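You operate a simulated robot arm through the tools that you are given. There is no shell and no other tool. Be economical: measure what you need, move in short steps, check, and stop when the job is done.

The job below is to be done with a simulated robot arm. You get a single attempt, and the scene is never put back.

Task
The spinner shows UNEVEN: add the yellow glue tube and run it.
Fine: shut the hood, press the green button once and wait till the green lamp is out; leave the dial and the other tubes.

The check looks at the end state, three seconds after you hand in, the way a careful person would. Anything else that was tipped, shoved, dropped, spilled or broken makes it a failure.

Robot
A 7-joint arm with a two-finger parallel gripper, fixed in place. Base frame: the origin is at the foot of the arm, x ahead of it, y to its left, z up; the work surface is at about z = 76. Lengths are in cm, angles in degrees, forces in N, time in s.
With the tool pointing down near the work surface it reaches from about 30 to 70 cm from the base axis. Its first joint turns from -66.0 to 66.0 degrees. Payload 1.57 kg.
Tool frame: the origin (TCP) lies between the finger pads and is the grasp point; the fingertips stand 3 cm ahead of it; z points along the fingers, y is the line along which they close. The gripper opens to 11 cm. The fingers are 2.4 cm wide and 1.2 cm thick; the gripper's body (4.8 by 11.2 cm) begins 7.8 cm behind the TCP.
Orientation is that of the tool frame in the base frame, as [roll, pitch, yaw] about the fixed x, y, z axes, in that order (R = Rz(yaw) Ry(pitch) Rx(roll)). With the fingers straight down and closing along the base's y, the tool's x points along the base's -x, its y along +y and its z along -z.

Tools
- The arm moves only by the tool play_rows. Its argument "commands" is a list of rows, each an object (a shift or turn left out is 0, a gripper value left out holds the last) with "travel": the shift along the tool's x, y, z in cm, a list of three; "turn": the turn, a rotation vector about the tool's x, y, z in degrees, a list of three. In form: [{"travel": [dx, dy, dz], "turn": [rx, ry, rz]}, ...]. A call has 1 to 12 rows; each row is the pose to reach, as a shift and turn from the pose commanded when the call began, along the tool's axes at that moment. "hand" is the finger opening in cm, from 0 to 11, set as the call begins (left out, the last holds). Each row takes 0.2 s and may step no farther than 5 cm and 8.6 degrees from the row before; otherwise, or with a gripper value out of range, the whole call is refused. A pose out of reach is approached as far as the arm can. The call stops where the force on the tool passes 70 N (or 10 N more than at its start, if that is more) or the arm is blocked; 0.2 s more then pass. The fingers move at their own pace (about 10.8 cm/s each) and stop on an object; they squeeze with about 39 N. The grip force told is the motor's: it shows also when the fingers shut on nothing. Time passes only in rows, and 0.2 s behind the last, so rows that repeat a pose let the fingers close. It gives the time, the measured TCP pose, the force on the tool (base axes), the opening and the grip force at its end, in the units of the frame above (readings bear some noise), with the torque about the TCP (base axes, N m) and any sound that the robot's microphone picked up.
- Cameras (640 x 400 px; columns grow to the right, rows downward): "scene" is fixed at [14.94, -37.42, 141.41]; the picture's right is [0.88, -0.47, 0.00], its down [-0.25, -0.47, -0.85] and it looks along [0.40, 0.75, -0.53] (base axes); focal length 366 px, centre (320, 200). "wrist" rides on the gripper at [7, 1.6, -14.1] in the tool frame; the picture's right is [-0.23, 0.97, 0.00], its down [-0.86, -0.20, -0.48] and it looks along [-0.47, -0.11, 0.88] (tool axes); focal length 222 px, centre (320, 200). There is no depth. A picture from a camera that has moved, and an enlarged one, comes with that camera's place and axes in the base frame and with its lens. The place of the scene camera against the robot may be out by one fixed shift of up to 1.2 cm in any direction.
- camera(camera): a new picture of that camera. It takes no simulated time.
- inspect(camera, box): a new picture of the part [left, top, right, bottom] of that camera's present view, enlarged. It takes no simulated time.
- hand_in(): hands the job in; it is judged then, once.

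Go step by step. Nothing tells you positions but the pictures and the camera data: compare them with the known pose of the tool, close in by small moves and look again before you grip or let go. The budget is 120 turns and 68 pictures, counting those below and the enlarged ones. Unless the task says otherwise, let go and move clear before handing in, and close with one line.

The tools are called after "Emit:" by a JSON object that holds its "method" and its "body". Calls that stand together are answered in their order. play_rows: Moves the arm, as the interface text tells. Its arguments: {"type":"object","properties":{"commands":{"type":"array"},"hand":{"type":"number"}},"required":["commands"]} The other tools are called the same way: camera (camera) takes a picture; inspect (camera, box) takes an enlarged picture of a part of a camera's view; hand_in () hands the job in.

At the start:

```text
time: 0.0
position: [33.43, 16.69, 113.21]
orientation: [-180.0, 0.0, 180.0]
wrist_force: [0.9, 0.1, -1.0]
moment: [0.03, 0.01, -0.03]
grip_width: 11.0
finger_force: 0.0
```

scene: 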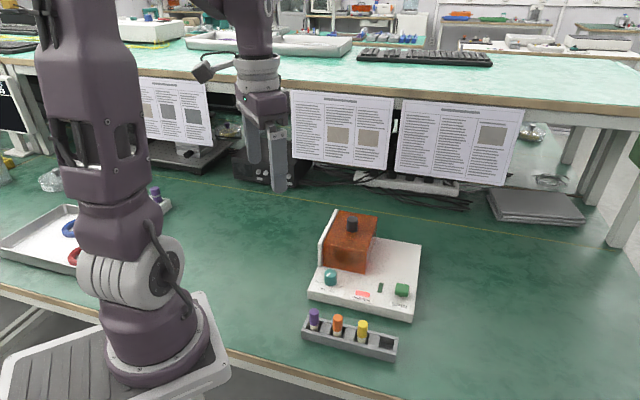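
wrist: 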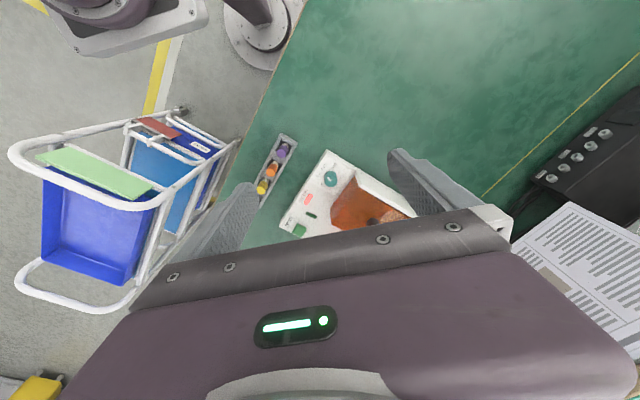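

I see a small centrifuge with an orange hood, a dial, a green button, and a rack holding purple, orange and yellow tubes. I'll enlarge the view to get the details.

Emit:
{"method": "inspect", "body": {"camera": "scene", "box": [290, 200, 440, 294]}}

Emit:
{"method": "inspect", "body": {"camera": "scene", "box": [290, 270, 440, 364]}}

Emit:
{"method": "inspect", "body": {"camera": "wrist", "box": [240, 120, 420, 250]}}

```text
4.26 times, centred on (365, 247) of scene
camera zoom: at [14.94, -37.42, 141.41], right [0.88, -0.47, 0.0], down [-0.25, -0.47, -0.85], along [0.4, 0.75, -0.53], focal length 1556 px, centre (128, 0)
```

zoom: 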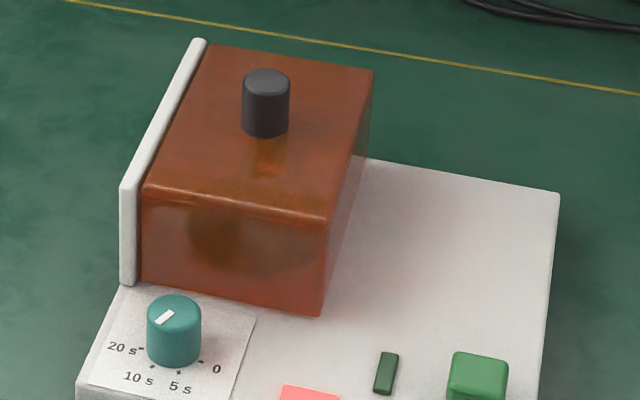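

```text
4.26 times, centred on (365, 317) of scene
camera zoom: at [14.94, -37.42, 141.41], right [0.88, -0.47, 0.0], down [-0.25, -0.47, -0.85], along [0.4, 0.75, -0.53], focal length 1556 px, centre (128, -298)
```

zoom: 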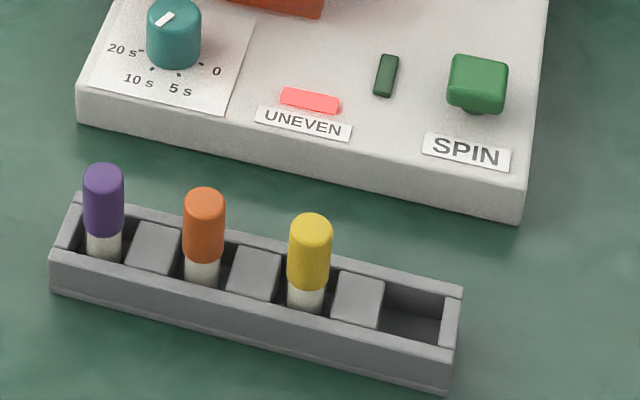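

```text
3.08 times, centred on (330, 185) of wrist
camera zoom: at [26.42, 18.28, 127.45], right [0.23, 0.97, 0.0], down [0.86, -0.2, 0.48], along [0.47, -0.11, -0.88], focal length 684 px, centre (289, 246)
```

zoom: 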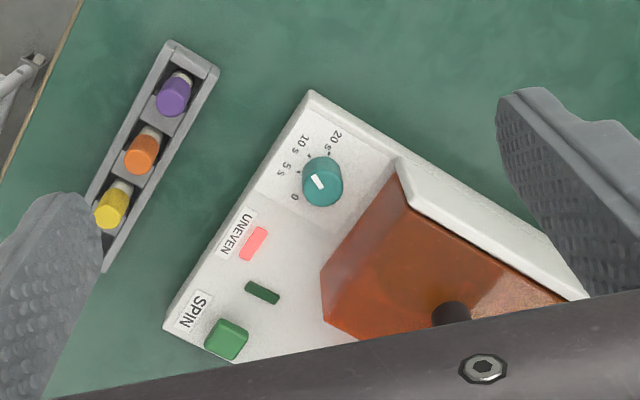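

The machine sits at about 45° around (50,12), and the yellow cap is near (44.7,0.9,83). I'll turn the wrist to align with the machine and look from closer.

Emit:
{"method": "play_rows", "body": {"commands": [{"travel": [-0.5, 1.5, 0], "turn": [0, 0, 7.5]}, {"travel": [-1, 3, 0], "turn": [0, 0, 15]}, {"travel": [-1.5, 4.5, 0], "turn": [0, 0, 22.5]}, {"travel": [-2, 6, 0], "turn": [0, 0, 30]}, {"travel": [-2.5, 7.5, 0], "turn": [0, 0, 37.5]}, {"travel": [-3, 9, 0], "turn": [0, 0, 45]}, {"travel": [-3, 9, 0], "turn": [0, 0, 45]}]}}

Emit:
{"method": "camera", "body": {"camera": "wrist"}}

```text
time: 1.6
position: [36.44, 25.85, 113.08]
orientation: [180.0, 0.0, 134.8]
wrist_force: [-0.3, 0.6, -0.1]
moment: [0.0, -0.02, 0.02]
grip_width: 11.01
finger_force: 0.1
```

```text
62 pictures are left
camera wrist: at [32.62, 31.82, 127.29], right [0.85, 0.53, 0.0], down [0.46, -0.75, 0.48], along [0.25, -0.41, -0.88], focal length 222 px, centre (320, 200)
```

wrist: 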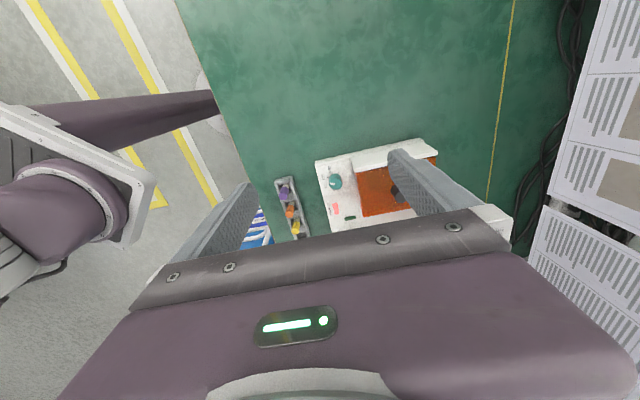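

The wrist is now aligned with the machine's edges. I'll enlarge the machine.

Emit:
{"method": "inspect", "body": {"camera": "wrist", "box": [260, 125, 450, 245]}}

```text
3.33 times, centred on (355, 185) of wrist
camera zoom: at [32.62, 31.82, 127.29], right [0.85, 0.53, 0.0], down [0.46, -0.75, 0.48], along [0.25, -0.41, -0.88], focal length 740 px, centre (203, 250)
```

zoom: 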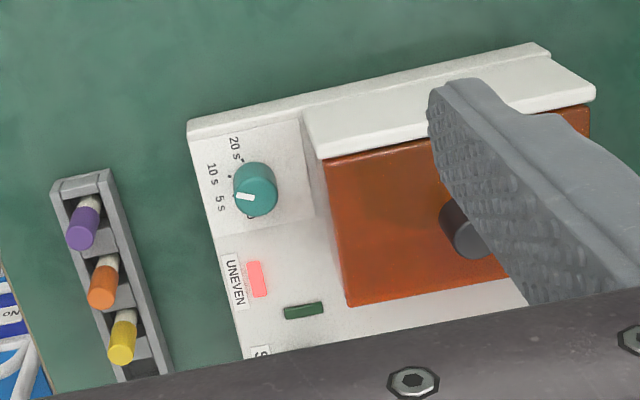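

The white wall runs along the hood's left side, and the deck to its right is empty. I'll shift so the fingers don't cover the hood.

Emit:
{"method": "play_rows", "body": {"commands": [{"travel": [0, 4.5, 0]}, {"travel": [1, 9, 0]}, {"travel": [2, 12, 0]}, {"travel": [2, 12, 0]}]}}

Emit:
{"method": "inspect", "body": {"camera": "wrist", "box": [240, 110, 430, 230]}}

```text
time: 2.6
position: [43.3, 35.44, 113.0]
orientation: [-179.9, 0.0, 134.9]
wrist_force: [0.6, 0.1, 0.6]
moment: [0.0, 0.0, 0.0]
grip_width: 11.01
finger_force: 0.0
```

```text
3.33 times, centred on (335, 170) of wrist
camera zoom: at [39.6, 41.49, 127.17], right [0.85, 0.53, 0.0], down [0.46, -0.75, 0.48], along [0.25, -0.41, -0.88], focal length 740 px, centre (270, 300)
```

zoom: 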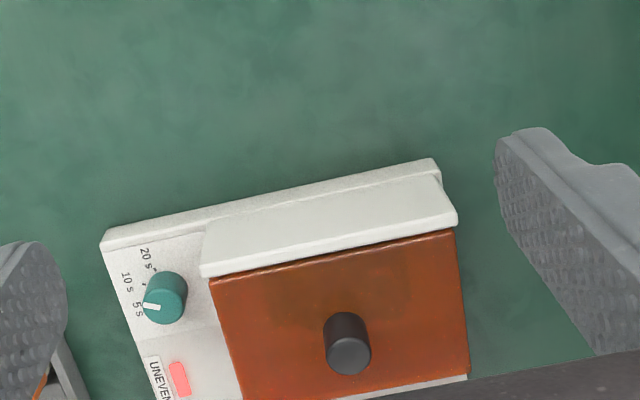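

The knob top triangulates to about (56,23.6,90.4). The fixed white wall appears to close the hood's left side, which suggests the hood slides right over the empty deck. I'll approach to just above the knob and check.

Emit:
{"method": "play_rows", "body": {"commands": [{"travel": [-3.5, 0.1, 3]}, {"travel": [-7, 0.2, 6]}, {"travel": [-10.5, 0.3, 9]}, {"travel": [-14, 0.4, 12]}, {"travel": [-17.5, 0.5, 15]}, {"travel": [-17.5, 0.5, 16.5]}, {"travel": [-17.5, 0.5, 16.5]}]}}

Emit:
{"method": "camera", "body": {"camera": "scene"}}

Emit:
{"method": "camera", "body": {"camera": "wrist"}}

```text
time: 4.2
position: [56.34, 23.63, 96.63]
orientation: [180.0, 0.0, 135.0]
wrist_force: [0.6, -0.5, 0.5]
moment: [0.01, 0.02, 0.0]
grip_width: 11.02
finger_force: 0.0
```

```text
59 pictures are left
```

scene: 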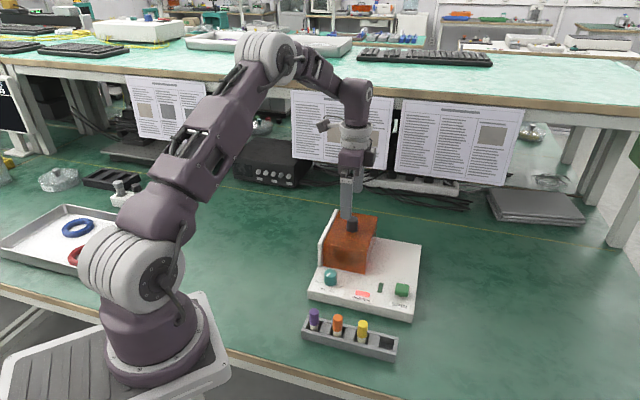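

```text
58 pictures are left
camera wrist: at [52.51, 29.64, 110.79], right [0.85, 0.53, 0.0], down [0.46, -0.75, 0.48], along [0.25, -0.41, -0.88], focal length 222 px, centre (320, 200)
```

wrist: 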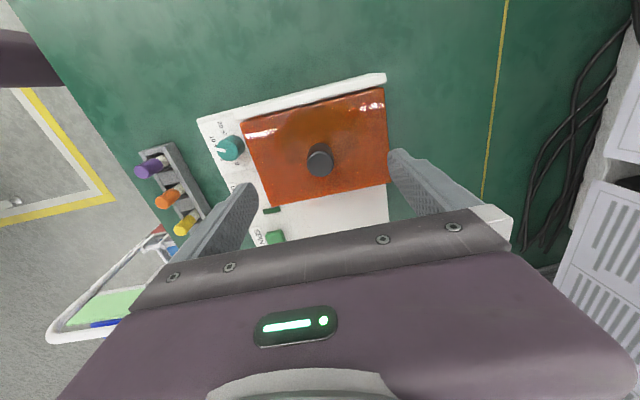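

The knob is right beneath, at (56.0,23.8). I'll descend and grip it.

Emit:
{"method": "play_rows", "body": {"commands": [{"travel": [0.3, 0, 2]}, {"travel": [0.3, 0, 4]}, {"travel": [0.3, 0, 5.2]}, {"travel": [0.3, 0, 5.2]}]}}

Emit:
{"method": "inspect", "body": {"camera": "scene", "box": [290, 180, 440, 274]}}

```text
time: 5.2
position: [56.05, 23.9, 91.39]
orientation: [180.0, -0.1, 135.0]
wrist_force: [-0.4, 0.0, -0.8]
moment: [-0.01, -0.01, 0.01]
grip_width: 11.02
finger_force: 0.0
```

```text
4.26 times, centred on (365, 227) of scene
camera zoom: at [14.94, -37.42, 141.41], right [0.88, -0.47, 0.0], down [-0.25, -0.47, -0.85], along [0.4, 0.75, -0.53], focal length 1556 px, centre (128, 85)
```

zoom: 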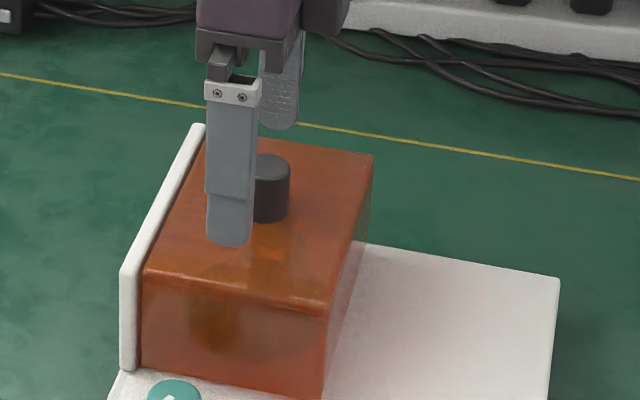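

The fingers straddle the knob. I'll close on it.

Emit:
{"method": "play_rows", "body": {"commands": [{"travel": [0, 0, 0]}, {"travel": [0, 0, 0]}, {"travel": [0, 0, 0]}], "hand": 0}}

```text
time: 6.0
position: [56.13, 23.71, 91.39]
orientation: [179.9, -0.1, 135.0]
wrist_force: [-0.6, -1.2, -1.0]
moment: [0.13, -0.17, 0.02]
grip_width: 2.74
finger_force: 37.7
```

I have hold of the knob, with the fingers stopped at 2.7 cm. Next is a gentle test slide to the right of 0.6 cm.

Emit:
{"method": "play_rows", "body": {"commands": [{"travel": [-0.2, 0, 0]}, {"travel": [-0.4, 0, 0]}, {"travel": [-0.6, 0, 0]}]}}

Emit:
{"method": "inspect", "body": {"camera": "scene", "box": [290, 180, 440, 274]}}

```text
time: 6.8
position: [56.44, 23.41, 91.3]
orientation: [-180.0, 0.0, 134.9]
wrist_force: [8.8, 10.3, -24.0]
moment: [-0.06, -0.17, 0.15]
grip_width: 2.73
finger_force: 37.7
```

```text
4.26 times, centred on (365, 227) of scene
camera zoom: at [15.01, -37.38, 141.42], right [0.88, -0.47, 0.0], down [-0.25, -0.47, -0.85], along [0.4, 0.75, -0.53], focal length 1556 px, centre (128, 85)
```

zoom: 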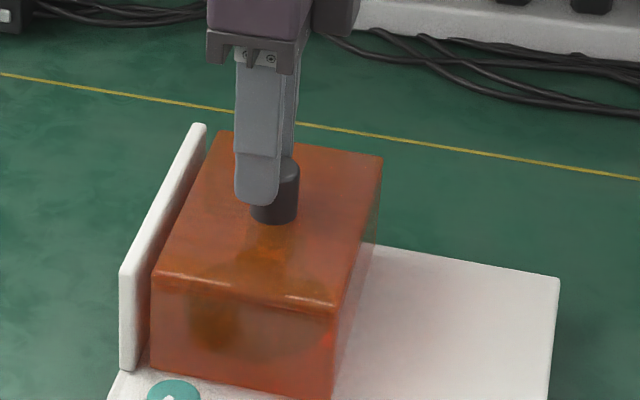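

The hood slides right, and the wall and base stayed put. I'll continue in steps and watch the force.

Emit:
{"method": "play_rows", "body": {"commands": [{"travel": [-0.3, 0, 0]}, {"travel": [-0.6, 0, 0]}, {"travel": [-0.9, 0, 0]}, {"travel": [-0.9, 0, 0]}]}}

Emit:
{"method": "inspect", "body": {"camera": "scene", "box": [290, 180, 440, 274]}}

```text
time: 7.8
position: [57.17, 22.79, 91.58]
orientation: [179.9, 0.0, 135.0]
wrist_force: [14.4, 14.7, -24.6]
moment: [0.52, 0.18, 0.15]
grip_width: 2.74
finger_force: 38.1
```

```text
4.26 times, centred on (365, 227) of scene
camera zoom: at [15.02, -37.37, 141.42], right [0.88, -0.47, 0.0], down [-0.25, -0.47, -0.85], along [0.4, 0.75, -0.53], focal length 1556 px, centre (128, 85)
```

zoom: 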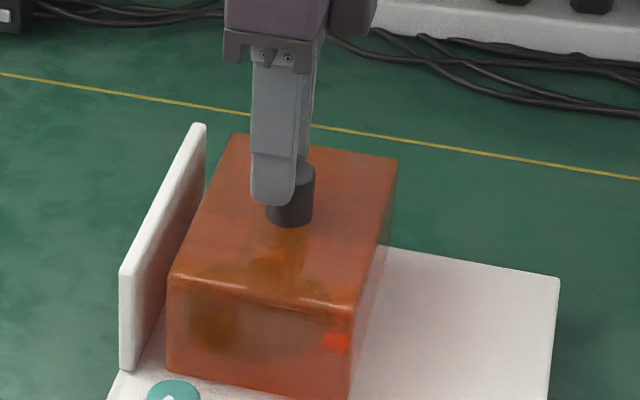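

It's sliding, but there's a side force of about 20 N, so the rail is slightly skewed from my path. I'll correct a little while going on.

Emit:
{"method": "play_rows", "body": {"commands": [{"travel": [-0.3, 0.15, 0.15]}, {"travel": [-0.7, 0.2, 0.15]}, {"travel": [-1.1, 0.2, 0.15]}, {"travel": [-1.5, 0.2, 0.15]}, {"travel": [-1.5, 0.2, 0.15]}]}}

```text
time: 9.0
position: [58.13, 21.65, 91.53]
orientation: [-179.9, 0.1, 135.0]
wrist_force: [-13.2, -12.8, 26.7]
moment: [-0.44, 0.13, -0.13]
grip_width: 2.73
finger_force: 37.6
```

That was twice the correction needed, so I'll halve it.

Emit:
{"method": "play_rows", "body": {"commands": [{"travel": [0, -0.08, -0.08]}, {"travel": [-0.5, -0.06, -0.08]}, {"travel": [-1, -0.05, -0.08]}, {"travel": [-1.5, -0.05, -0.08]}, {"travel": [-2, -0.05, -0.08]}, {"travel": [-2, -0.05, -0.08]}]}}

Emit:
{"method": "camera", "body": {"camera": "scene"}}

```text
time: 10.4
position: [59.64, 20.41, 91.48]
orientation: [180.0, 0.0, 135.0]
wrist_force: [-3.7, -4.2, 7.6]
moment: [-0.37, 0.06, -0.01]
grip_width: 2.71
finger_force: 37.9
```

```text
54 pictures are left
```

scene: 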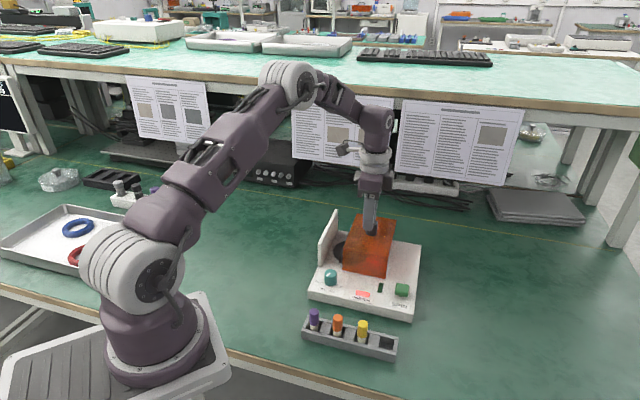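

The forces are low now and the rotor is appearing by the wall. I'll continue.

Emit:
{"method": "play_rows", "body": {"commands": [{"travel": [-0.5, 0, -0.03]}, {"travel": [-1, 0.01, -0.03]}, {"travel": [-1.5, 0.01, -0.03]}, {"travel": [-2, 0.02, -0.03]}, {"travel": [-2.5, 0.02, -0.03]}, {"travel": [-2.5, 0.02, -0.03]}]}}

```text
time: 11.8
position: [61.52, 18.45, 91.42]
orientation: [-179.7, -0.1, 135.0]
wrist_force: [-13.6, -14.8, -12.6]
moment: [0.25, 0.6, -0.1]
grip_width: 2.74
finger_force: 37.9
```

Emit:
{"method": "play_rows", "body": {"commands": [{"travel": [0, -0.1, 0.05]}, {"travel": [-0.5, -0.1, 0.05]}, {"travel": [-1, -0.1, 0.05]}, {"travel": [-1.5, -0.1, 0.05]}, {"travel": [-2, -0.1, 0.05]}, {"travel": [-2, -0.1, 0.05]}]}}

Emit:
{"method": "inspect", "body": {"camera": "scene", "box": [290, 200, 450, 300]}}

```text
time: 13.2
position: [62.79, 17.14, 91.57]
orientation: [180.0, 0.0, 135.1]
wrist_force: [-9.7, -9.9, -12.5]
moment: [0.37, 0.56, -0.02]
grip_width: 2.73
finger_force: 37.7
```

```text
4.00 times, centred on (370, 250) of scene
camera zoom: at [14.94, -37.44, 141.41], right [0.88, -0.47, 0.0], down [-0.25, -0.47, -0.85], along [0.4, 0.75, -0.53], focal length 1462 px, centre (120, 0)
```

zoom: 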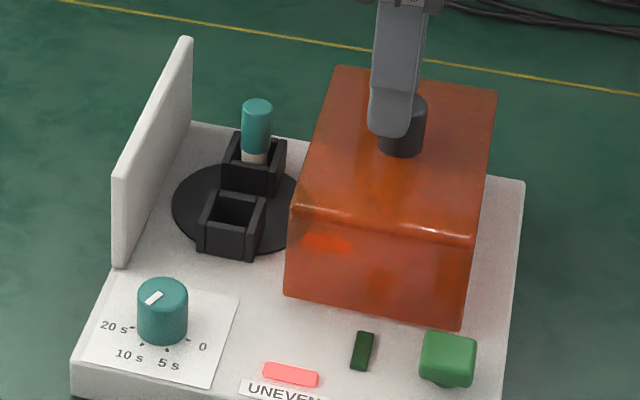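

The rotor has two square pockets, with a teal tube in the far one and the near one empty. I'll slide the hood slightly further for clearance.

Emit:
{"method": "play_rows", "body": {"commands": [{"travel": [-0.3, -0.06, 0.03]}, {"travel": [-0.6, -0.06, 0.03]}, {"travel": [-0.9, -0.06, 0.03]}, {"travel": [-1.2, -0.06, 0.03]}, {"travel": [-1.5, -0.06, 0.03]}, {"travel": [-1.5, -0.06, 0.03]}]}}

Emit:
{"method": "inspect", "body": {"camera": "scene", "box": [290, 200, 450, 300]}}

```text
time: 14.6
position: [63.62, 16.3, 91.29]
orientation: [179.9, -0.1, 135.1]
wrist_force: [-22.8, 11.8, 11.0]
moment: [0.15, 0.84, -0.08]
grip_width: 2.77
finger_force: 38.3
```

```text
4.00 times, centred on (370, 250) of scene
camera zoom: at [14.86, -37.4, 141.43], right [0.88, -0.47, 0.0], down [-0.25, -0.47, -0.85], along [0.4, 0.75, -0.53], focal length 1462 px, centre (120, 0)
```

zoom: 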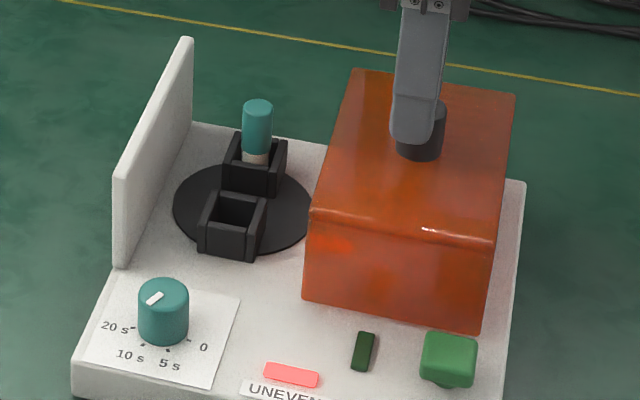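

The hood has reached its end stop. I'll relieve the load, release, and rise.

Emit:
{"method": "play_rows", "body": {"commands": [{"travel": [0.3, 0, 0]}, {"travel": [0.3, 0, 0]}]}}

Emit:
{"method": "play_rows", "body": {"commands": [{"travel": [0, 0, 0]}, {"travel": [0, 0, 0]}, {"travel": [0, 0, 0]}, {"travel": [0, 0, -4]}, {"travel": [0, 0, -8]}, {"travel": [0, 0, -8]}], "hand": 8}}

Emit:
{"method": "camera", "body": {"camera": "wrist"}}

```text
time: 15.2
position: [63.68, 16.18, 91.34]
orientation: [179.9, 0.1, 135.0]
wrist_force: [-9.7, 4.0, 5.1]
moment: [0.34, 0.69, -0.08]
grip_width: 2.72
finger_force: 38.3
```

```text
time: 16.6
position: [63.48, 16.4, 99.5]
orientation: [-179.9, 0.1, 135.0]
wrist_force: [-0.7, -0.8, 0.1]
moment: [-0.02, 0.02, 0.02]
grip_width: 8.03
finger_force: 0.1
```

```text
51 pictures are left
camera wrist: at [59.66, 22.4, 113.57], right [0.85, 0.53, 0.0], down [0.46, -0.75, 0.48], along [0.25, -0.41, -0.88], focal length 222 px, centre (320, 200)
```

wrist: 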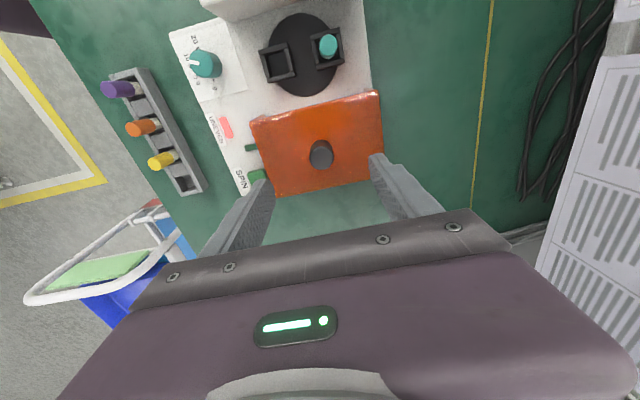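

Empty pocket opening is about (54.4,21.2,82.0), and the teal cap top is about 86. Next I'll move above the yellow tube at about (44.6,0.9).

Emit:
{"method": "play_rows", "body": {"commands": [{"travel": [0.5, -4.8, 0]}, {"travel": [1, -9.6, 0]}, {"travel": [1.5, -14.4, 0]}, {"travel": [2, -19.2, 0]}, {"travel": [2.4, -24, 0]}, {"travel": [2.4, -24.2, 3]}, {"travel": [2.4, -24.2, 6]}, {"travel": [2.4, -24.2, 9]}, {"travel": [2.4, -24.2, 9]}]}}

Emit:
{"method": "camera", "body": {"camera": "wrist"}}

Emit:
{"method": "inspect", "body": {"camera": "scene", "box": [280, 265, 440, 365]}}

```text
time: 18.6
position: [44.88, 0.89, 90.44]
orientation: [180.0, 0.1, 134.9]
wrist_force: [0.6, -0.4, -0.6]
moment: [0.02, -0.02, -0.02]
grip_width: 7.98
finger_force: 0.0
```

```text
50 pictures are left
camera wrist: at [40.95, 6.83, 104.58], right [0.85, 0.53, 0.0], down [0.46, -0.75, 0.48], along [0.25, -0.41, -0.88], focal length 222 px, centre (320, 200)
```

wrist: 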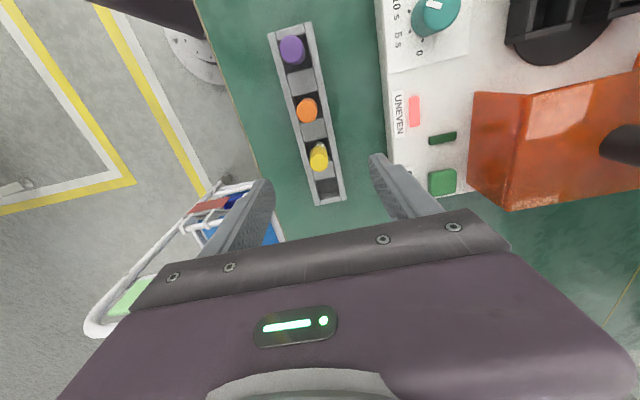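

```text
4.00 times, centred on (360, 315) of scene
camera zoom: at [14.94, -37.42, 141.41], right [0.88, -0.47, 0.0], down [-0.25, -0.47, -0.85], along [0.4, 0.75, -0.53], focal length 1462 px, centre (160, -260)
```

zoom: 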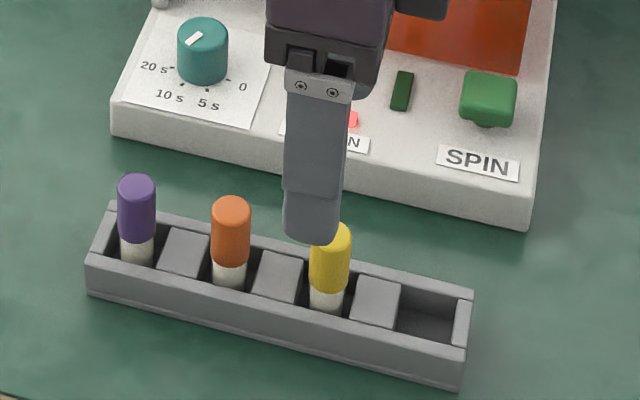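

Emit:
{"method": "inspect", "body": {"camera": "wrist", "box": [260, 90, 380, 215]}}

```text
3.20 times, centred on (320, 152) of wrist
camera zoom: at [40.95, 6.83, 104.58], right [0.85, 0.53, 0.0], down [0.46, -0.75, 0.48], along [0.25, -0.41, -0.88], focal length 711 px, centre (320, 352)
```

zoom: 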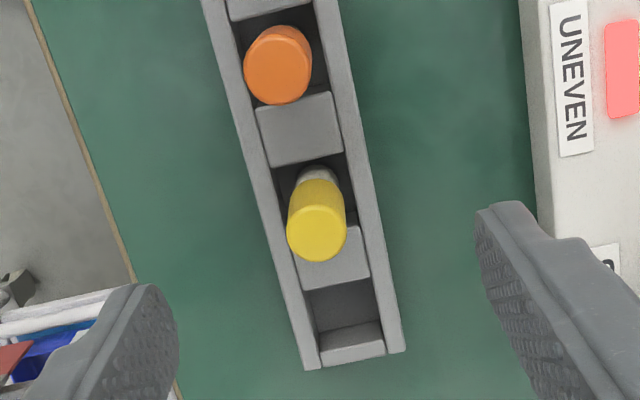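

The yellow cap centre is about (44.75,0.5). I'll adjust, narrow the gripper and descend partway to check.

Emit:
{"method": "play_rows", "body": {"commands": [{"travel": [-0.2, -0.4, 0]}, {"travel": [-0.2, -0.4, 2]}, {"travel": [-0.2, -0.4, 4]}, {"travel": [-0.2, -0.4, 4]}], "hand": 5}}

Emit:
{"method": "inspect", "body": {"camera": "wrist", "box": [240, 90, 400, 230]}}

Emit:
{"method": "inspect", "body": {"camera": "scene", "box": [280, 265, 440, 365]}}

```text
time: 19.6
position: [44.71, 0.39, 86.58]
orientation: [-180.0, 0.0, 135.0]
wrist_force: [0.2, 0.3, -0.2]
moment: [-0.03, 0.02, 0.0]
grip_width: 5.03
finger_force: 0.0
```

```text
2.86 times, centred on (320, 160) of wrist
camera zoom: at [40.81, 6.4, 100.79], right [0.85, 0.53, 0.0], down [0.46, -0.75, 0.48], along [0.25, -0.41, -0.88], focal length 635 px, centre (320, 314)
```

zoom: 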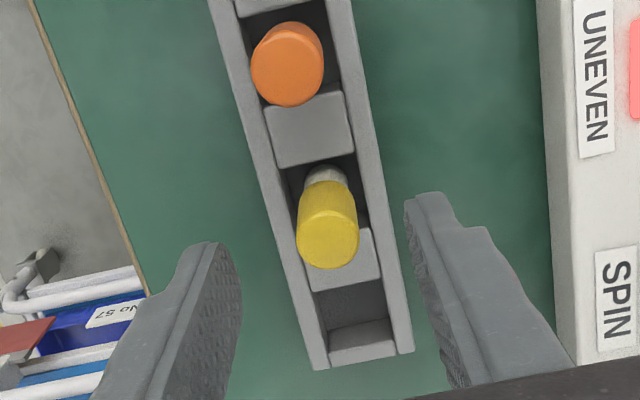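

```text
4.00 times, centred on (360, 315) of scene
camera zoom: at [14.94, -37.42, 141.41], right [0.88, -0.47, 0.0], down [-0.25, -0.47, -0.85], along [0.4, 0.75, -0.53], focal length 1462 px, centre (160, -260)
```

zoom: 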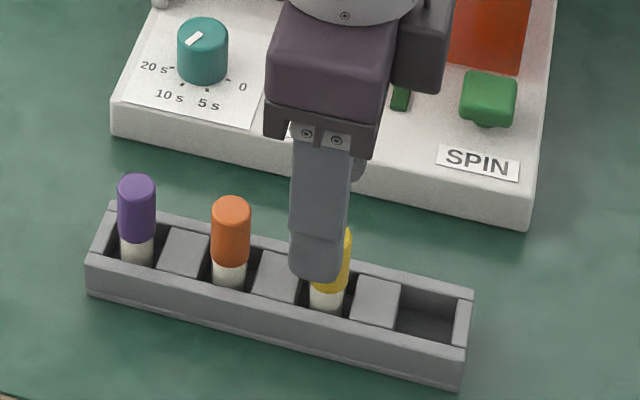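

Alignment is good, with the cap at (44.7,0.5) and the TCP at (44.7,0.4). I'll descend to grip the cap above the rack walls.

Emit:
{"method": "play_rows", "body": {"commands": [{"travel": [0, 0, 1.5]}, {"travel": [0, 0, 3]}, {"travel": [0, 0, 3.8]}, {"travel": [0, 0, 3.8]}]}}

Emit:
{"method": "inspect", "body": {"camera": "scene", "box": [280, 265, 440, 365]}}

```text
time: 20.6
position: [44.61, 0.52, 82.62]
orientation: [-180.0, 0.0, 135.0]
wrist_force: [-0.5, 0.4, 0.2]
moment: [0.0, 0.0, 0.01]
grip_width: 5.02
finger_force: 0.1
```

```text
4.00 times, centred on (360, 315) of scene
camera zoom: at [14.94, -37.42, 141.41], right [0.88, -0.47, 0.0], down [-0.25, -0.47, -0.85], along [0.4, 0.75, -0.53], focal length 1462 px, centre (160, -260)
```

zoom: 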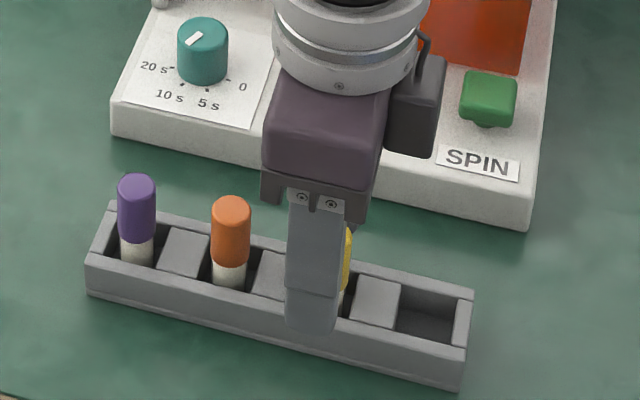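

Emit:
{"method": "play_rows", "body": {"commands": [{"travel": [0, 0, 0]}, {"travel": [0, 0, 0]}, {"travel": [0, 0, 0]}], "hand": 0}}

Emit:
{"method": "inspect", "body": {"camera": "scene", "box": [280, 265, 440, 365]}}

```text
time: 21.4
position: [44.64, 0.46, 82.75]
orientation: [-180.0, 0.0, 135.0]
wrist_force: [-0.4, -0.6, 0.2]
moment: [-0.04, -0.03, -0.03]
grip_width: 1.69
finger_force: 32.3
```

```text
4.00 times, centred on (360, 315) of scene
camera zoom: at [14.94, -37.42, 141.41], right [0.88, -0.47, 0.0], down [-0.25, -0.47, -0.85], along [0.4, 0.75, -0.53], focal length 1462 px, centre (160, -260)
```

zoom: 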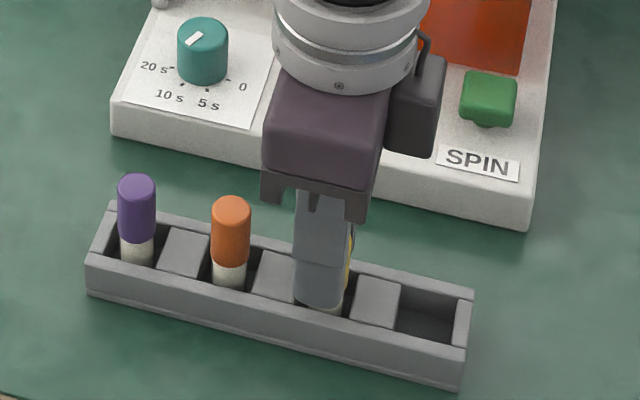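

I've gripped the cap at 1.7 cm. I'll lift straight up.

Emit:
{"method": "play_rows", "body": {"commands": [{"travel": [0, 0, -1.5]}, {"travel": [0, 0, -4.5]}, {"travel": [0, 0, -8]}, {"travel": [0, 0, -12]}, {"travel": [0, 0, -15]}, {"travel": [0, 0, -15]}]}}

Emit:
{"method": "inspect", "body": {"camera": "scene", "box": [260, 200, 450, 360]}}

```text
time: 22.8
position: [44.64, 0.14, 97.93]
orientation: [-179.9, 0.0, 134.9]
wrist_force: [-0.6, 0.8, -0.4]
moment: [0.0, 0.01, -0.01]
grip_width: 1.83
finger_force: 33.0
```

```text
2.50 times, centred on (355, 280) of scene
camera zoom: at [14.94, -37.42, 141.41], right [0.88, -0.47, 0.0], down [-0.25, -0.47, -0.85], along [0.4, 0.75, -0.53], focal length 914 px, centre (232, 0)
```

zoom: 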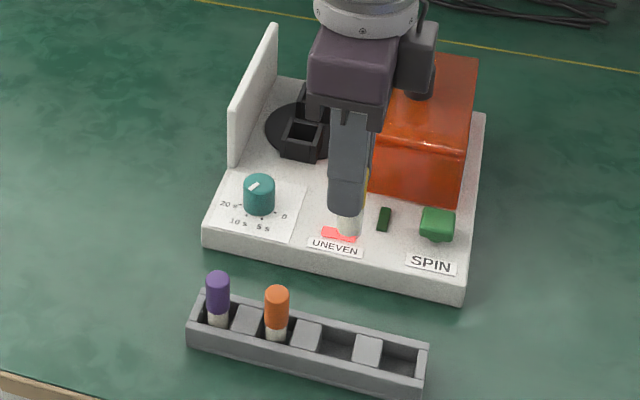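

The tube came out cleanly and the rack is undisturbed. I'll carry it above the empty pocket.

Emit:
{"method": "play_rows", "body": {"commands": [{"travel": [1.6, 4.3, 0]}, {"travel": [3.2, 8.7, 0]}, {"travel": [4.8, 13, 0]}, {"travel": [6.4, 17.3, 0]}, {"travel": [7.8, 21.5, 0]}, {"travel": [7.8, 21.5, 0]}]}}

Emit:
{"method": "inspect", "body": {"camera": "wrist", "box": [230, 90, 410, 230]}}

Emit:
{"method": "inspect", "body": {"camera": "scene", "box": [290, 190, 450, 290]}}

```text
time: 24.2
position: [54.36, 21.27, 97.96]
orientation: [180.0, 0.0, 135.0]
wrist_force: [-0.4, -0.1, 0.6]
moment: [0.01, -0.02, 0.02]
grip_width: 1.85
finger_force: 33.1
```

```text
2.86 times, centred on (320, 160) of wrist
camera zoom: at [50.68, 27.33, 112.17], right [0.85, 0.53, 0.0], down [0.46, -0.75, 0.48], along [0.25, -0.41, -0.88], focal length 635 px, centre (320, 314)
```

zoom: 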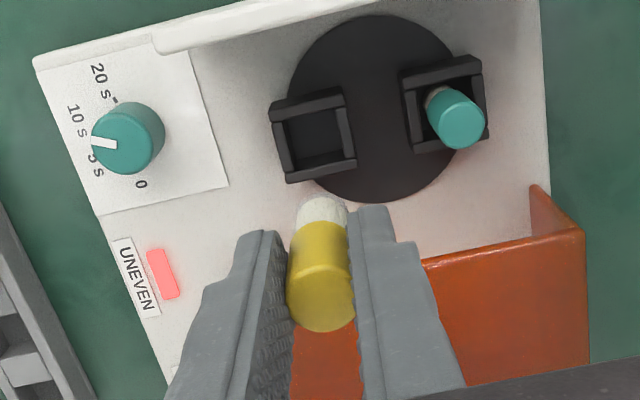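

```text
4.00 times, centred on (370, 240) of scene
camera zoom: at [14.94, -37.42, 141.41], right [0.88, -0.47, 0.0], down [-0.25, -0.47, -0.85], along [0.4, 0.75, -0.53], focal length 1462 px, centre (120, 40)
```

zoom: 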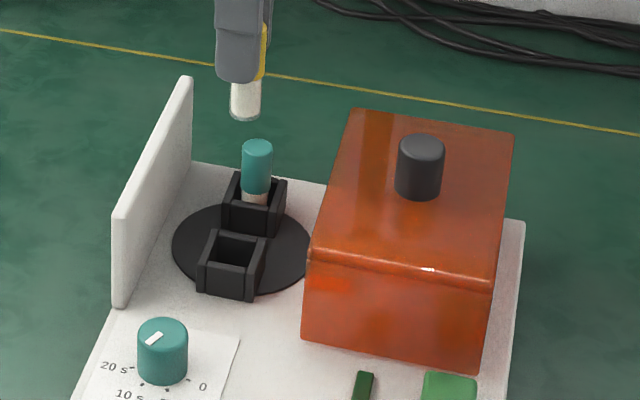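

The pocket centre is about (54.2,21.2), and the tube is above it. I'll descend to just above the rim and look again.

Emit:
{"method": "play_rows", "body": {"commands": [{"travel": [0.1, 0, 3]}, {"travel": [0.1, 0, 6]}, {"travel": [0.1, 0, 7.8]}, {"travel": [0.1, 0, 7.8]}]}}

Emit:
{"method": "inspect", "body": {"camera": "wrist", "box": [250, 90, 390, 200]}}

Emit:
{"method": "inspect", "body": {"camera": "scene", "box": [310, 205, 390, 285]}}

```text
time: 25.2
position: [54.32, 21.11, 89.86]
orientation: [-180.0, 0.0, 135.1]
wrist_force: [-0.2, -0.5, -0.1]
moment: [0.0, -0.01, -0.01]
grip_width: 1.8
finger_force: 32.8
```

```text
3.64 times, centred on (320, 145) of wrist
camera zoom: at [50.49, 27.1, 104.12], right [0.85, 0.53, 0.0], down [0.46, -0.75, 0.48], along [0.25, -0.41, -0.88], focal length 808 px, centre (320, 400)
```

zoom: 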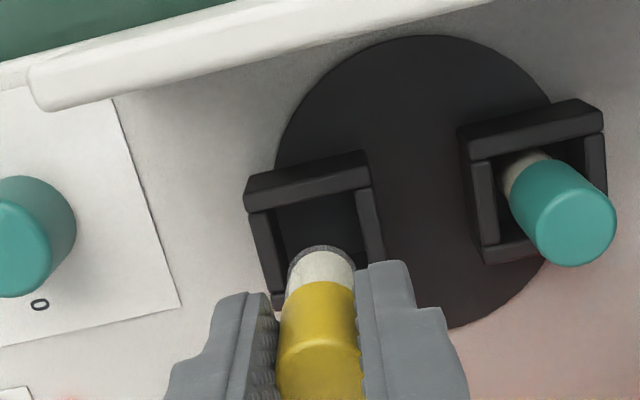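

```text
5.00 times, centred on (350, 245) of scene
camera zoom: at [14.94, -37.42, 141.41], right [0.88, -0.47, 0.0], down [-0.25, -0.47, -0.85], along [0.4, 0.75, -0.53], focal length 1828 px, centre (170, -25)
```

zoom: 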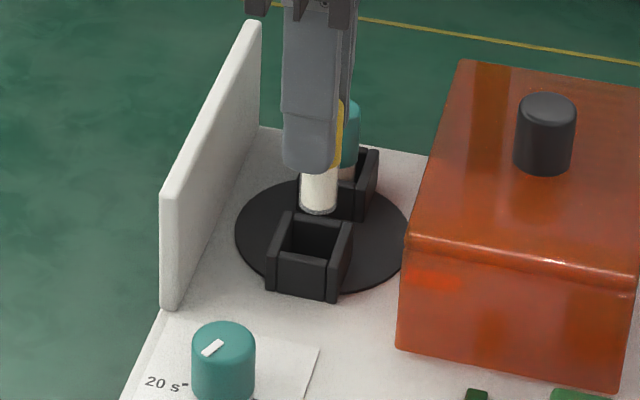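

The tube bottom is near the pocket centre, with small offsets. I'll correct slightly and lower gently into the pocket mouth.

Emit:
{"method": "play_rows", "body": {"commands": [{"travel": [0.15, -0.12, 0.5]}, {"travel": [0.15, -0.12, 1.0]}, {"travel": [0.15, -0.12, 1.5]}, {"travel": [0.15, -0.12, 1.9]}, {"travel": [0.15, -0.12, 1.9]}]}}

Emit:
{"method": "inspect", "body": {"camera": "wrist", "box": [250, 90, 390, 200]}}

Emit:
{"method": "inspect", "body": {"camera": "scene", "box": [310, 205, 390, 285]}}

```text
time: 26.4
position: [54.08, 21.27, 87.89]
orientation: [-180.0, 0.0, 135.0]
wrist_force: [0.6, -0.4, 0.2]
moment: [-0.02, 0.03, 0.0]
grip_width: 1.86
finger_force: 32.8
```

```text
3.64 times, centred on (320, 145) of wrist
camera zoom: at [50.26, 27.18, 102.11], right [0.85, 0.53, 0.0], down [0.46, -0.75, 0.48], along [0.25, -0.41, -0.88], focal length 808 px, centre (320, 400)
```

zoom: 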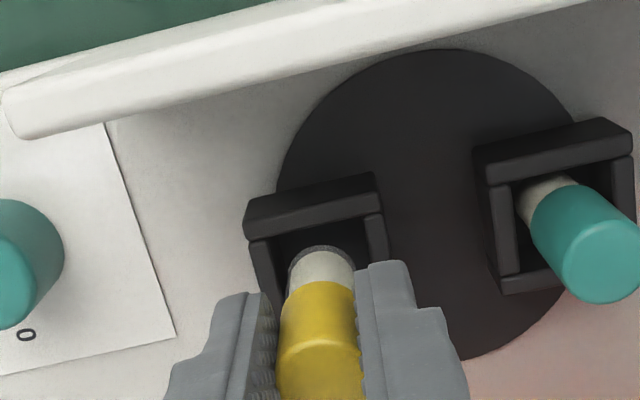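

```text
5.00 times, centred on (350, 245) of scene
camera zoom: at [14.94, -37.42, 141.41], right [0.88, -0.47, 0.0], down [-0.25, -0.47, -0.85], along [0.4, 0.75, -0.53], focal length 1828 px, centre (170, -25)
```

zoom: 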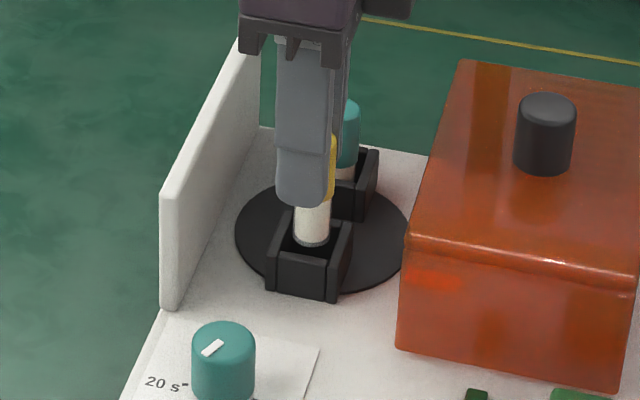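

The tube is centred over the pocket mouth. I'll lower it in small steps, watching the force.

Emit:
{"method": "play_rows", "body": {"commands": [{"travel": [0, 0, 0.4]}, {"travel": [0, 0, 0.8]}, {"travel": [0, 0, 1.2]}, {"travel": [0, 0, 1.6]}, {"travel": [0, 0, 1.6]}]}}

Emit:
{"method": "inspect", "body": {"camera": "scene", "box": [310, 205, 390, 285]}}

```text
time: 27.6
position: [54.1, 21.24, 86.24]
orientation: [180.0, 0.0, 135.0]
wrist_force: [-0.3, 0.5, -1.0]
moment: [-0.01, -0.01, -0.01]
grip_width: 1.84
finger_force: 32.4
```

```text
5.00 times, centred on (350, 245) of scene
camera zoom: at [14.94, -37.42, 141.41], right [0.88, -0.47, 0.0], down [-0.25, -0.47, -0.85], along [0.4, 0.75, -0.53], focal length 1828 px, centre (170, -25)
```

zoom: 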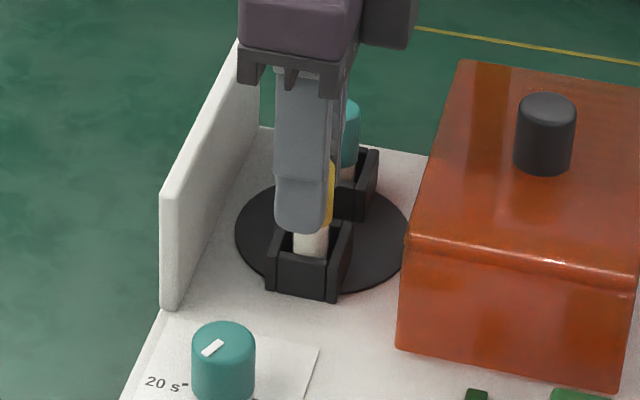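

Inside the pocket with no contact force. I'll keep lowering in small steps.

Emit:
{"method": "play_rows", "body": {"commands": [{"travel": [0, 0, 0.15]}, {"travel": [0, 0, 0.3]}, {"travel": [0, 0, 0.3]}]}}

Emit:
{"method": "play_rows", "body": {"commands": [{"travel": [0, 0, 0.1]}, {"travel": [0, 0, 0.25]}, {"travel": [0, 0, 0.25]}]}}

Emit:
{"method": "inspect", "body": {"camera": "scene", "box": [310, 205, 390, 285]}}

```text
time: 28.4
position: [54.07, 21.12, 86.04]
orientation: [-180.0, 0.1, 135.0]
wrist_force: [0.3, -0.6, -0.4]
moment: [0.0, 0.0, -0.03]
grip_width: 1.84
finger_force: 32.5
```

```text
time: 29.2
position: [54.04, 21.27, 85.67]
orientation: [-180.0, 0.0, 135.0]
wrist_force: [0.5, 0.7, -0.3]
moment: [0.02, 0.01, 0.0]
grip_width: 1.85
finger_force: 32.7
```

```text
5.00 times, centred on (350, 245) of scene
camera zoom: at [14.94, -37.42, 141.41], right [0.88, -0.47, 0.0], down [-0.25, -0.47, -0.85], along [0.4, 0.75, -0.53], focal length 1828 px, centre (170, -25)
```

zoom: 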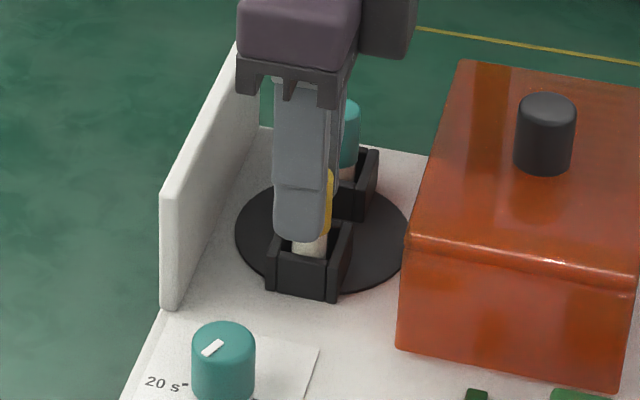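

Emit:
{"method": "play_rows", "body": {"commands": [{"travel": [0, 0, 0.1]}, {"travel": [0, 0, 0.2]}, {"travel": [0, 0, 0.2]}]}}

Emit:
{"method": "play_rows", "body": {"commands": [{"travel": [0, 0, 0.1]}, {"travel": [0, 0, 0.2]}, {"travel": [0, 0, 0.2]}]}}

Emit:
{"method": "inspect", "body": {"camera": "wrist", "box": [250, 90, 390, 200]}}

Emit:
{"method": "inspect", "body": {"camera": "scene", "box": [320, 220, 370, 270]}}

```text
time: 30.0
position: [54.13, 21.3, 85.6]
orientation: [-179.9, -0.1, 135.0]
wrist_force: [1.1, 0.6, -0.1]
moment: [-0.02, 0.0, 0.01]
grip_width: 1.83
finger_force: 32.8
```

```text
time: 30.8
position: [54.2, 21.3, 85.44]
orientation: [179.9, 0.1, 135.0]
wrist_force: [0.0, -0.2, 0.6]
moment: [-0.03, 0.05, -0.01]
grip_width: 1.83
finger_force: 32.7
```

```text
3.64 times, centred on (320, 145) of wrist
camera zoom: at [50.29, 27.27, 99.61], right [0.85, 0.53, 0.0], down [0.46, -0.75, 0.48], along [0.25, -0.41, -0.88], focal length 808 px, centre (320, 400)
```

zoom: 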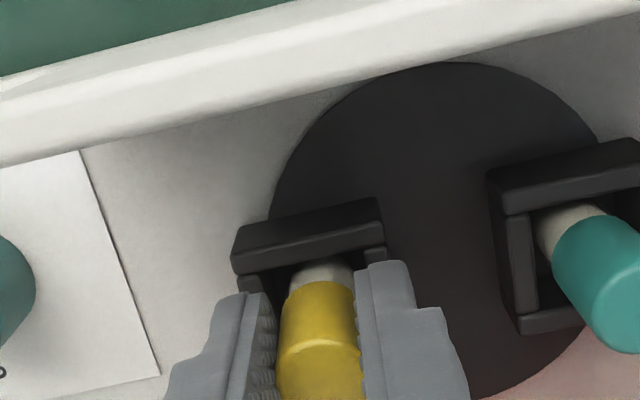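

```text
8.00 times, centred on (345, 245) of scene
camera zoom: at [14.94, -37.42, 141.41], right [0.88, -0.47, 0.0], down [-0.25, -0.47, -0.85], along [0.4, 0.75, -0.53], focal length 2925 px, centre (120, -160)
```

zoom: 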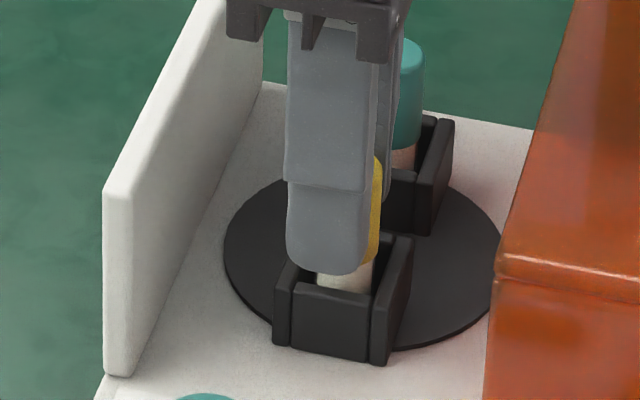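

Emit:
{"method": "play_rows", "body": {"commands": [{"travel": [0, 0, 0.1]}, {"travel": [0, 0, 0.2]}, {"travel": [0, 0, 0.2]}]}}

Emit:
{"method": "play_rows", "body": {"commands": [{"travel": [0, 0, 0.1]}, {"travel": [0, 0, 0.15]}, {"travel": [0, 0, 0.15]}]}}

Emit:
{"method": "inspect", "body": {"camera": "scene", "box": [320, 220, 370, 270]}}

```text
time: 31.6
position: [54.16, 21.29, 85.14]
orientation: [-180.0, 0.1, 135.0]
wrist_force: [0.2, 0.0, 2.1]
moment: [0.05, -0.01, -0.01]
grip_width: 1.85
finger_force: 33.5
```

```text
time: 32.4
position: [54.12, 21.23, 85.1]
orientation: [179.9, 0.1, 135.0]
wrist_force: [-1.1, -0.4, 25.8]
moment: [-0.07, 0.02, -0.01]
grip_width: 1.85
finger_force: 32.6
```

```text
8.00 times, centred on (345, 245) of scene
camera zoom: at [14.89, -37.44, 141.41], right [0.88, -0.47, 0.0], down [-0.25, -0.47, -0.85], along [0.4, 0.75, -0.53], focal length 2925 px, centre (120, -160)
```

zoom: 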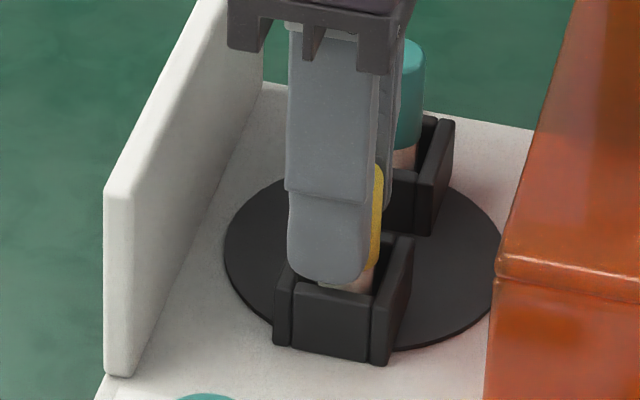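

Seating contact at 26 N. I'll ease up slightly and open only a little.

Emit:
{"method": "play_rows", "body": {"commands": [{"travel": [0, 0, -0.15]}, {"travel": [0, 0, -0.15]}]}}

Emit:
{"method": "play_rows", "body": {"commands": [{"travel": [0, 0, 0]}, {"travel": [0, 0, 0]}, {"travel": [0, 0, 0]}], "hand": 3.6}}

Emit:
{"method": "inspect", "body": {"camera": "wrist", "box": [230, 90, 410, 230]}}

```text
time: 33.0
position: [53.97, 21.33, 85.09]
orientation: [-179.8, 0.0, 135.1]
wrist_force: [2.2, -0.7, 5.7]
moment: [-0.05, -0.15, -0.01]
grip_width: 1.81
finger_force: 32.9
```

```text
time: 33.8
position: [54.12, 21.28, 85.1]
orientation: [-179.9, 0.0, 135.0]
wrist_force: [-0.3, -0.2, 0.4]
moment: [0.03, -0.01, -0.01]
grip_width: 3.58
finger_force: 0.1
```

```text
2.86 times, centred on (320, 160) of wrist
camera zoom: at [50.23, 27.26, 99.36], right [0.85, 0.53, 0.0], down [0.46, -0.75, 0.48], along [0.25, -0.41, -0.88], focal length 635 px, centre (320, 314)
```

zoom: 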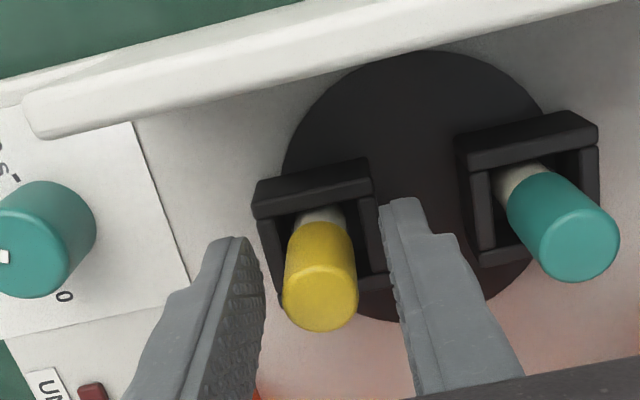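

The tube stands free in the pocket, and the UNEVEN lamp appears to have gone dark. I'll rise straight up.

Emit:
{"method": "play_rows", "body": {"commands": [{"travel": [0, 0, -1.5]}, {"travel": [0, 0, -4]}, {"travel": [0, 0, -8]}, {"travel": [0, 0, -12]}, {"travel": [0, 0, -14]}, {"travel": [0, 0, -14]}]}}

Emit:
{"method": "inspect", "body": {"camera": "scene", "box": [290, 200, 450, 300]}}

```text
time: 35.2
position: [53.9, 21.48, 99.12]
orientation: [180.0, 0.0, 135.0]
wrist_force: [0.1, 0.8, 0.4]
moment: [-0.02, 0.0, 0.04]
grip_width: 3.58
finger_force: 0.0
```

```text
4.00 times, centred on (370, 250) of scene
camera zoom: at [14.94, -37.42, 141.41], right [0.88, -0.47, 0.0], down [-0.25, -0.47, -0.85], along [0.4, 0.75, -0.53], focal length 1462 px, centre (120, 0)
```

zoom: 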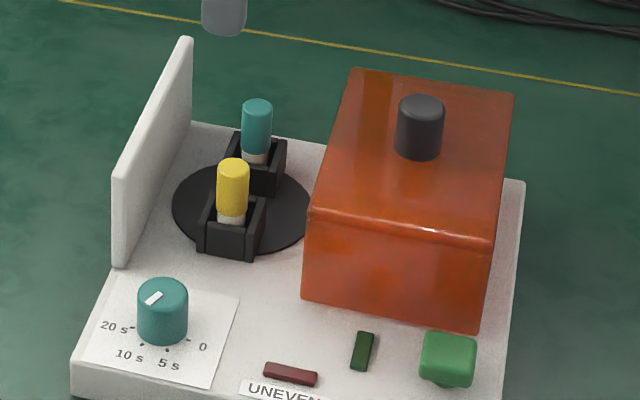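

Balanced: the UNEVEN lamp is off. Now I'll return to the knob at about (63.5,16.3) to close the hood.

Emit:
{"method": "play_rows", "body": {"commands": [{"travel": [-3.4, 1.1, 0]}, {"travel": [-6.8, 2.2, 0]}, {"travel": [-10.2, 3.1, 0]}, {"travel": [-10.2, 3.1, 2]}, {"travel": [-10.2, 3.1, 2]}], "hand": 7}}

Emit:
{"method": "camera", "body": {"camera": "wrist"}}

```text
time: 36.4
position: [63.51, 16.22, 96.93]
orientation: [179.9, 0.1, 135.2]
wrist_force: [-0.8, -0.1, -0.3]
moment: [-0.02, 0.0, -0.01]
grip_width: 7.0
finger_force: 0.0
```

```text
29 pictures are left
camera wrist: at [59.68, 22.26, 111.11], right [0.85, 0.53, 0.0], down [0.46, -0.75, 0.48], along [0.25, -0.41, -0.88], focal length 222 px, centre (320, 200)
```

wrist: 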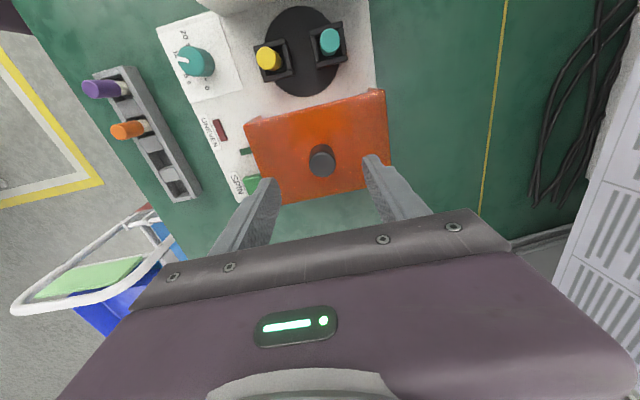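

Emit:
{"method": "play_rows", "body": {"commands": [{"travel": [0.1, 0, 2.5]}, {"travel": [0.1, 0, 5]}, {"travel": [0.1, 0, 5.6]}, {"travel": [0.1, 0, 5.6]}]}}

Emit:
{"method": "play_rows", "body": {"commands": [{"travel": [0, 0, 0]}, {"travel": [0, 0, 0]}, {"travel": [0, 0, 0]}], "hand": 0}}

```text
time: 37.4
position: [63.47, 16.21, 91.47]
orientation: [179.9, 0.0, 135.0]
wrist_force: [0.2, 0.1, -0.2]
moment: [0.0, -0.01, 0.01]
grip_width: 6.98
finger_force: 0.0
```

```text
time: 38.2
position: [63.56, 16.42, 91.49]
orientation: [179.8, 0.0, 135.1]
wrist_force: [13.9, 13.5, -6.3]
moment: [0.06, -0.34, 0.16]
grip_width: 2.71
finger_force: 37.8
```

Emit:
{"method": "play_rows", "body": {"commands": [{"travel": [0, 0.1, 0.03]}, {"travel": [0.5, 0.1, 0.03]}, {"travel": [1, 0.1, 0.03]}, {"travel": [1.5, 0.1, 0.03]}, {"travel": [2, 0.1, 0.03]}, {"travel": [2.5, 0.1, 0.03]}, {"travel": [2.5, 0.1, 0.03]}]}}

```text
time: 39.8
position: [61.82, 18.11, 91.49]
orientation: [-179.8, 0.0, 135.0]
wrist_force: [11.2, 9.2, -13.4]
moment: [0.02, -0.86, 0.13]
grip_width: 2.73
finger_force: 37.9
```

Emit:
{"method": "play_rows", "body": {"commands": [{"travel": [0, 0.07, 0.06]}, {"travel": [0.5, 0.07, 0.06]}, {"travel": [1, 0.07, 0.06]}, {"travel": [1.5, 0.07, 0.06]}, {"travel": [2, 0.07, 0.06]}, {"travel": [2.5, 0.07, 0.06]}, {"travel": [3, 0.07, 0.06]}, {"travel": [3, 0.07, 0.06]}]}}

Emit:
{"method": "inspect", "body": {"camera": "scene", "box": [290, 200, 450, 300]}}

```text
time: 41.6
position: [59.71, 20.17, 91.45]
orientation: [-179.9, 0.0, 135.0]
wrist_force: [11.1, 9.9, -9.5]
moment: [-0.41, -0.74, 0.08]
grip_width: 2.72
finger_force: 37.6
```

```text
4.00 times, centred on (370, 250) of scene
camera zoom: at [14.98, -37.39, 141.42], right [0.88, -0.47, 0.0], down [-0.25, -0.47, -0.85], along [0.4, 0.75, -0.53], focal length 1462 px, centre (120, 0)
```

zoom: 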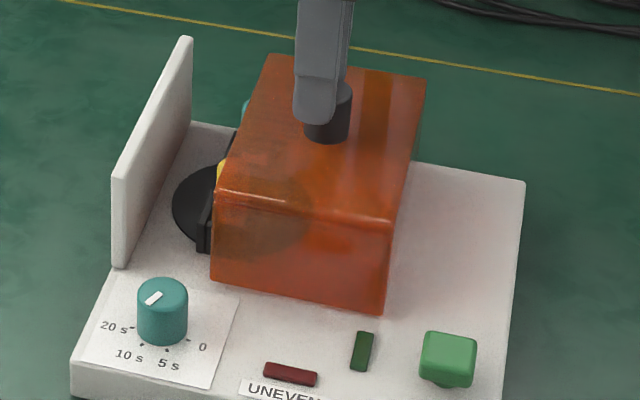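

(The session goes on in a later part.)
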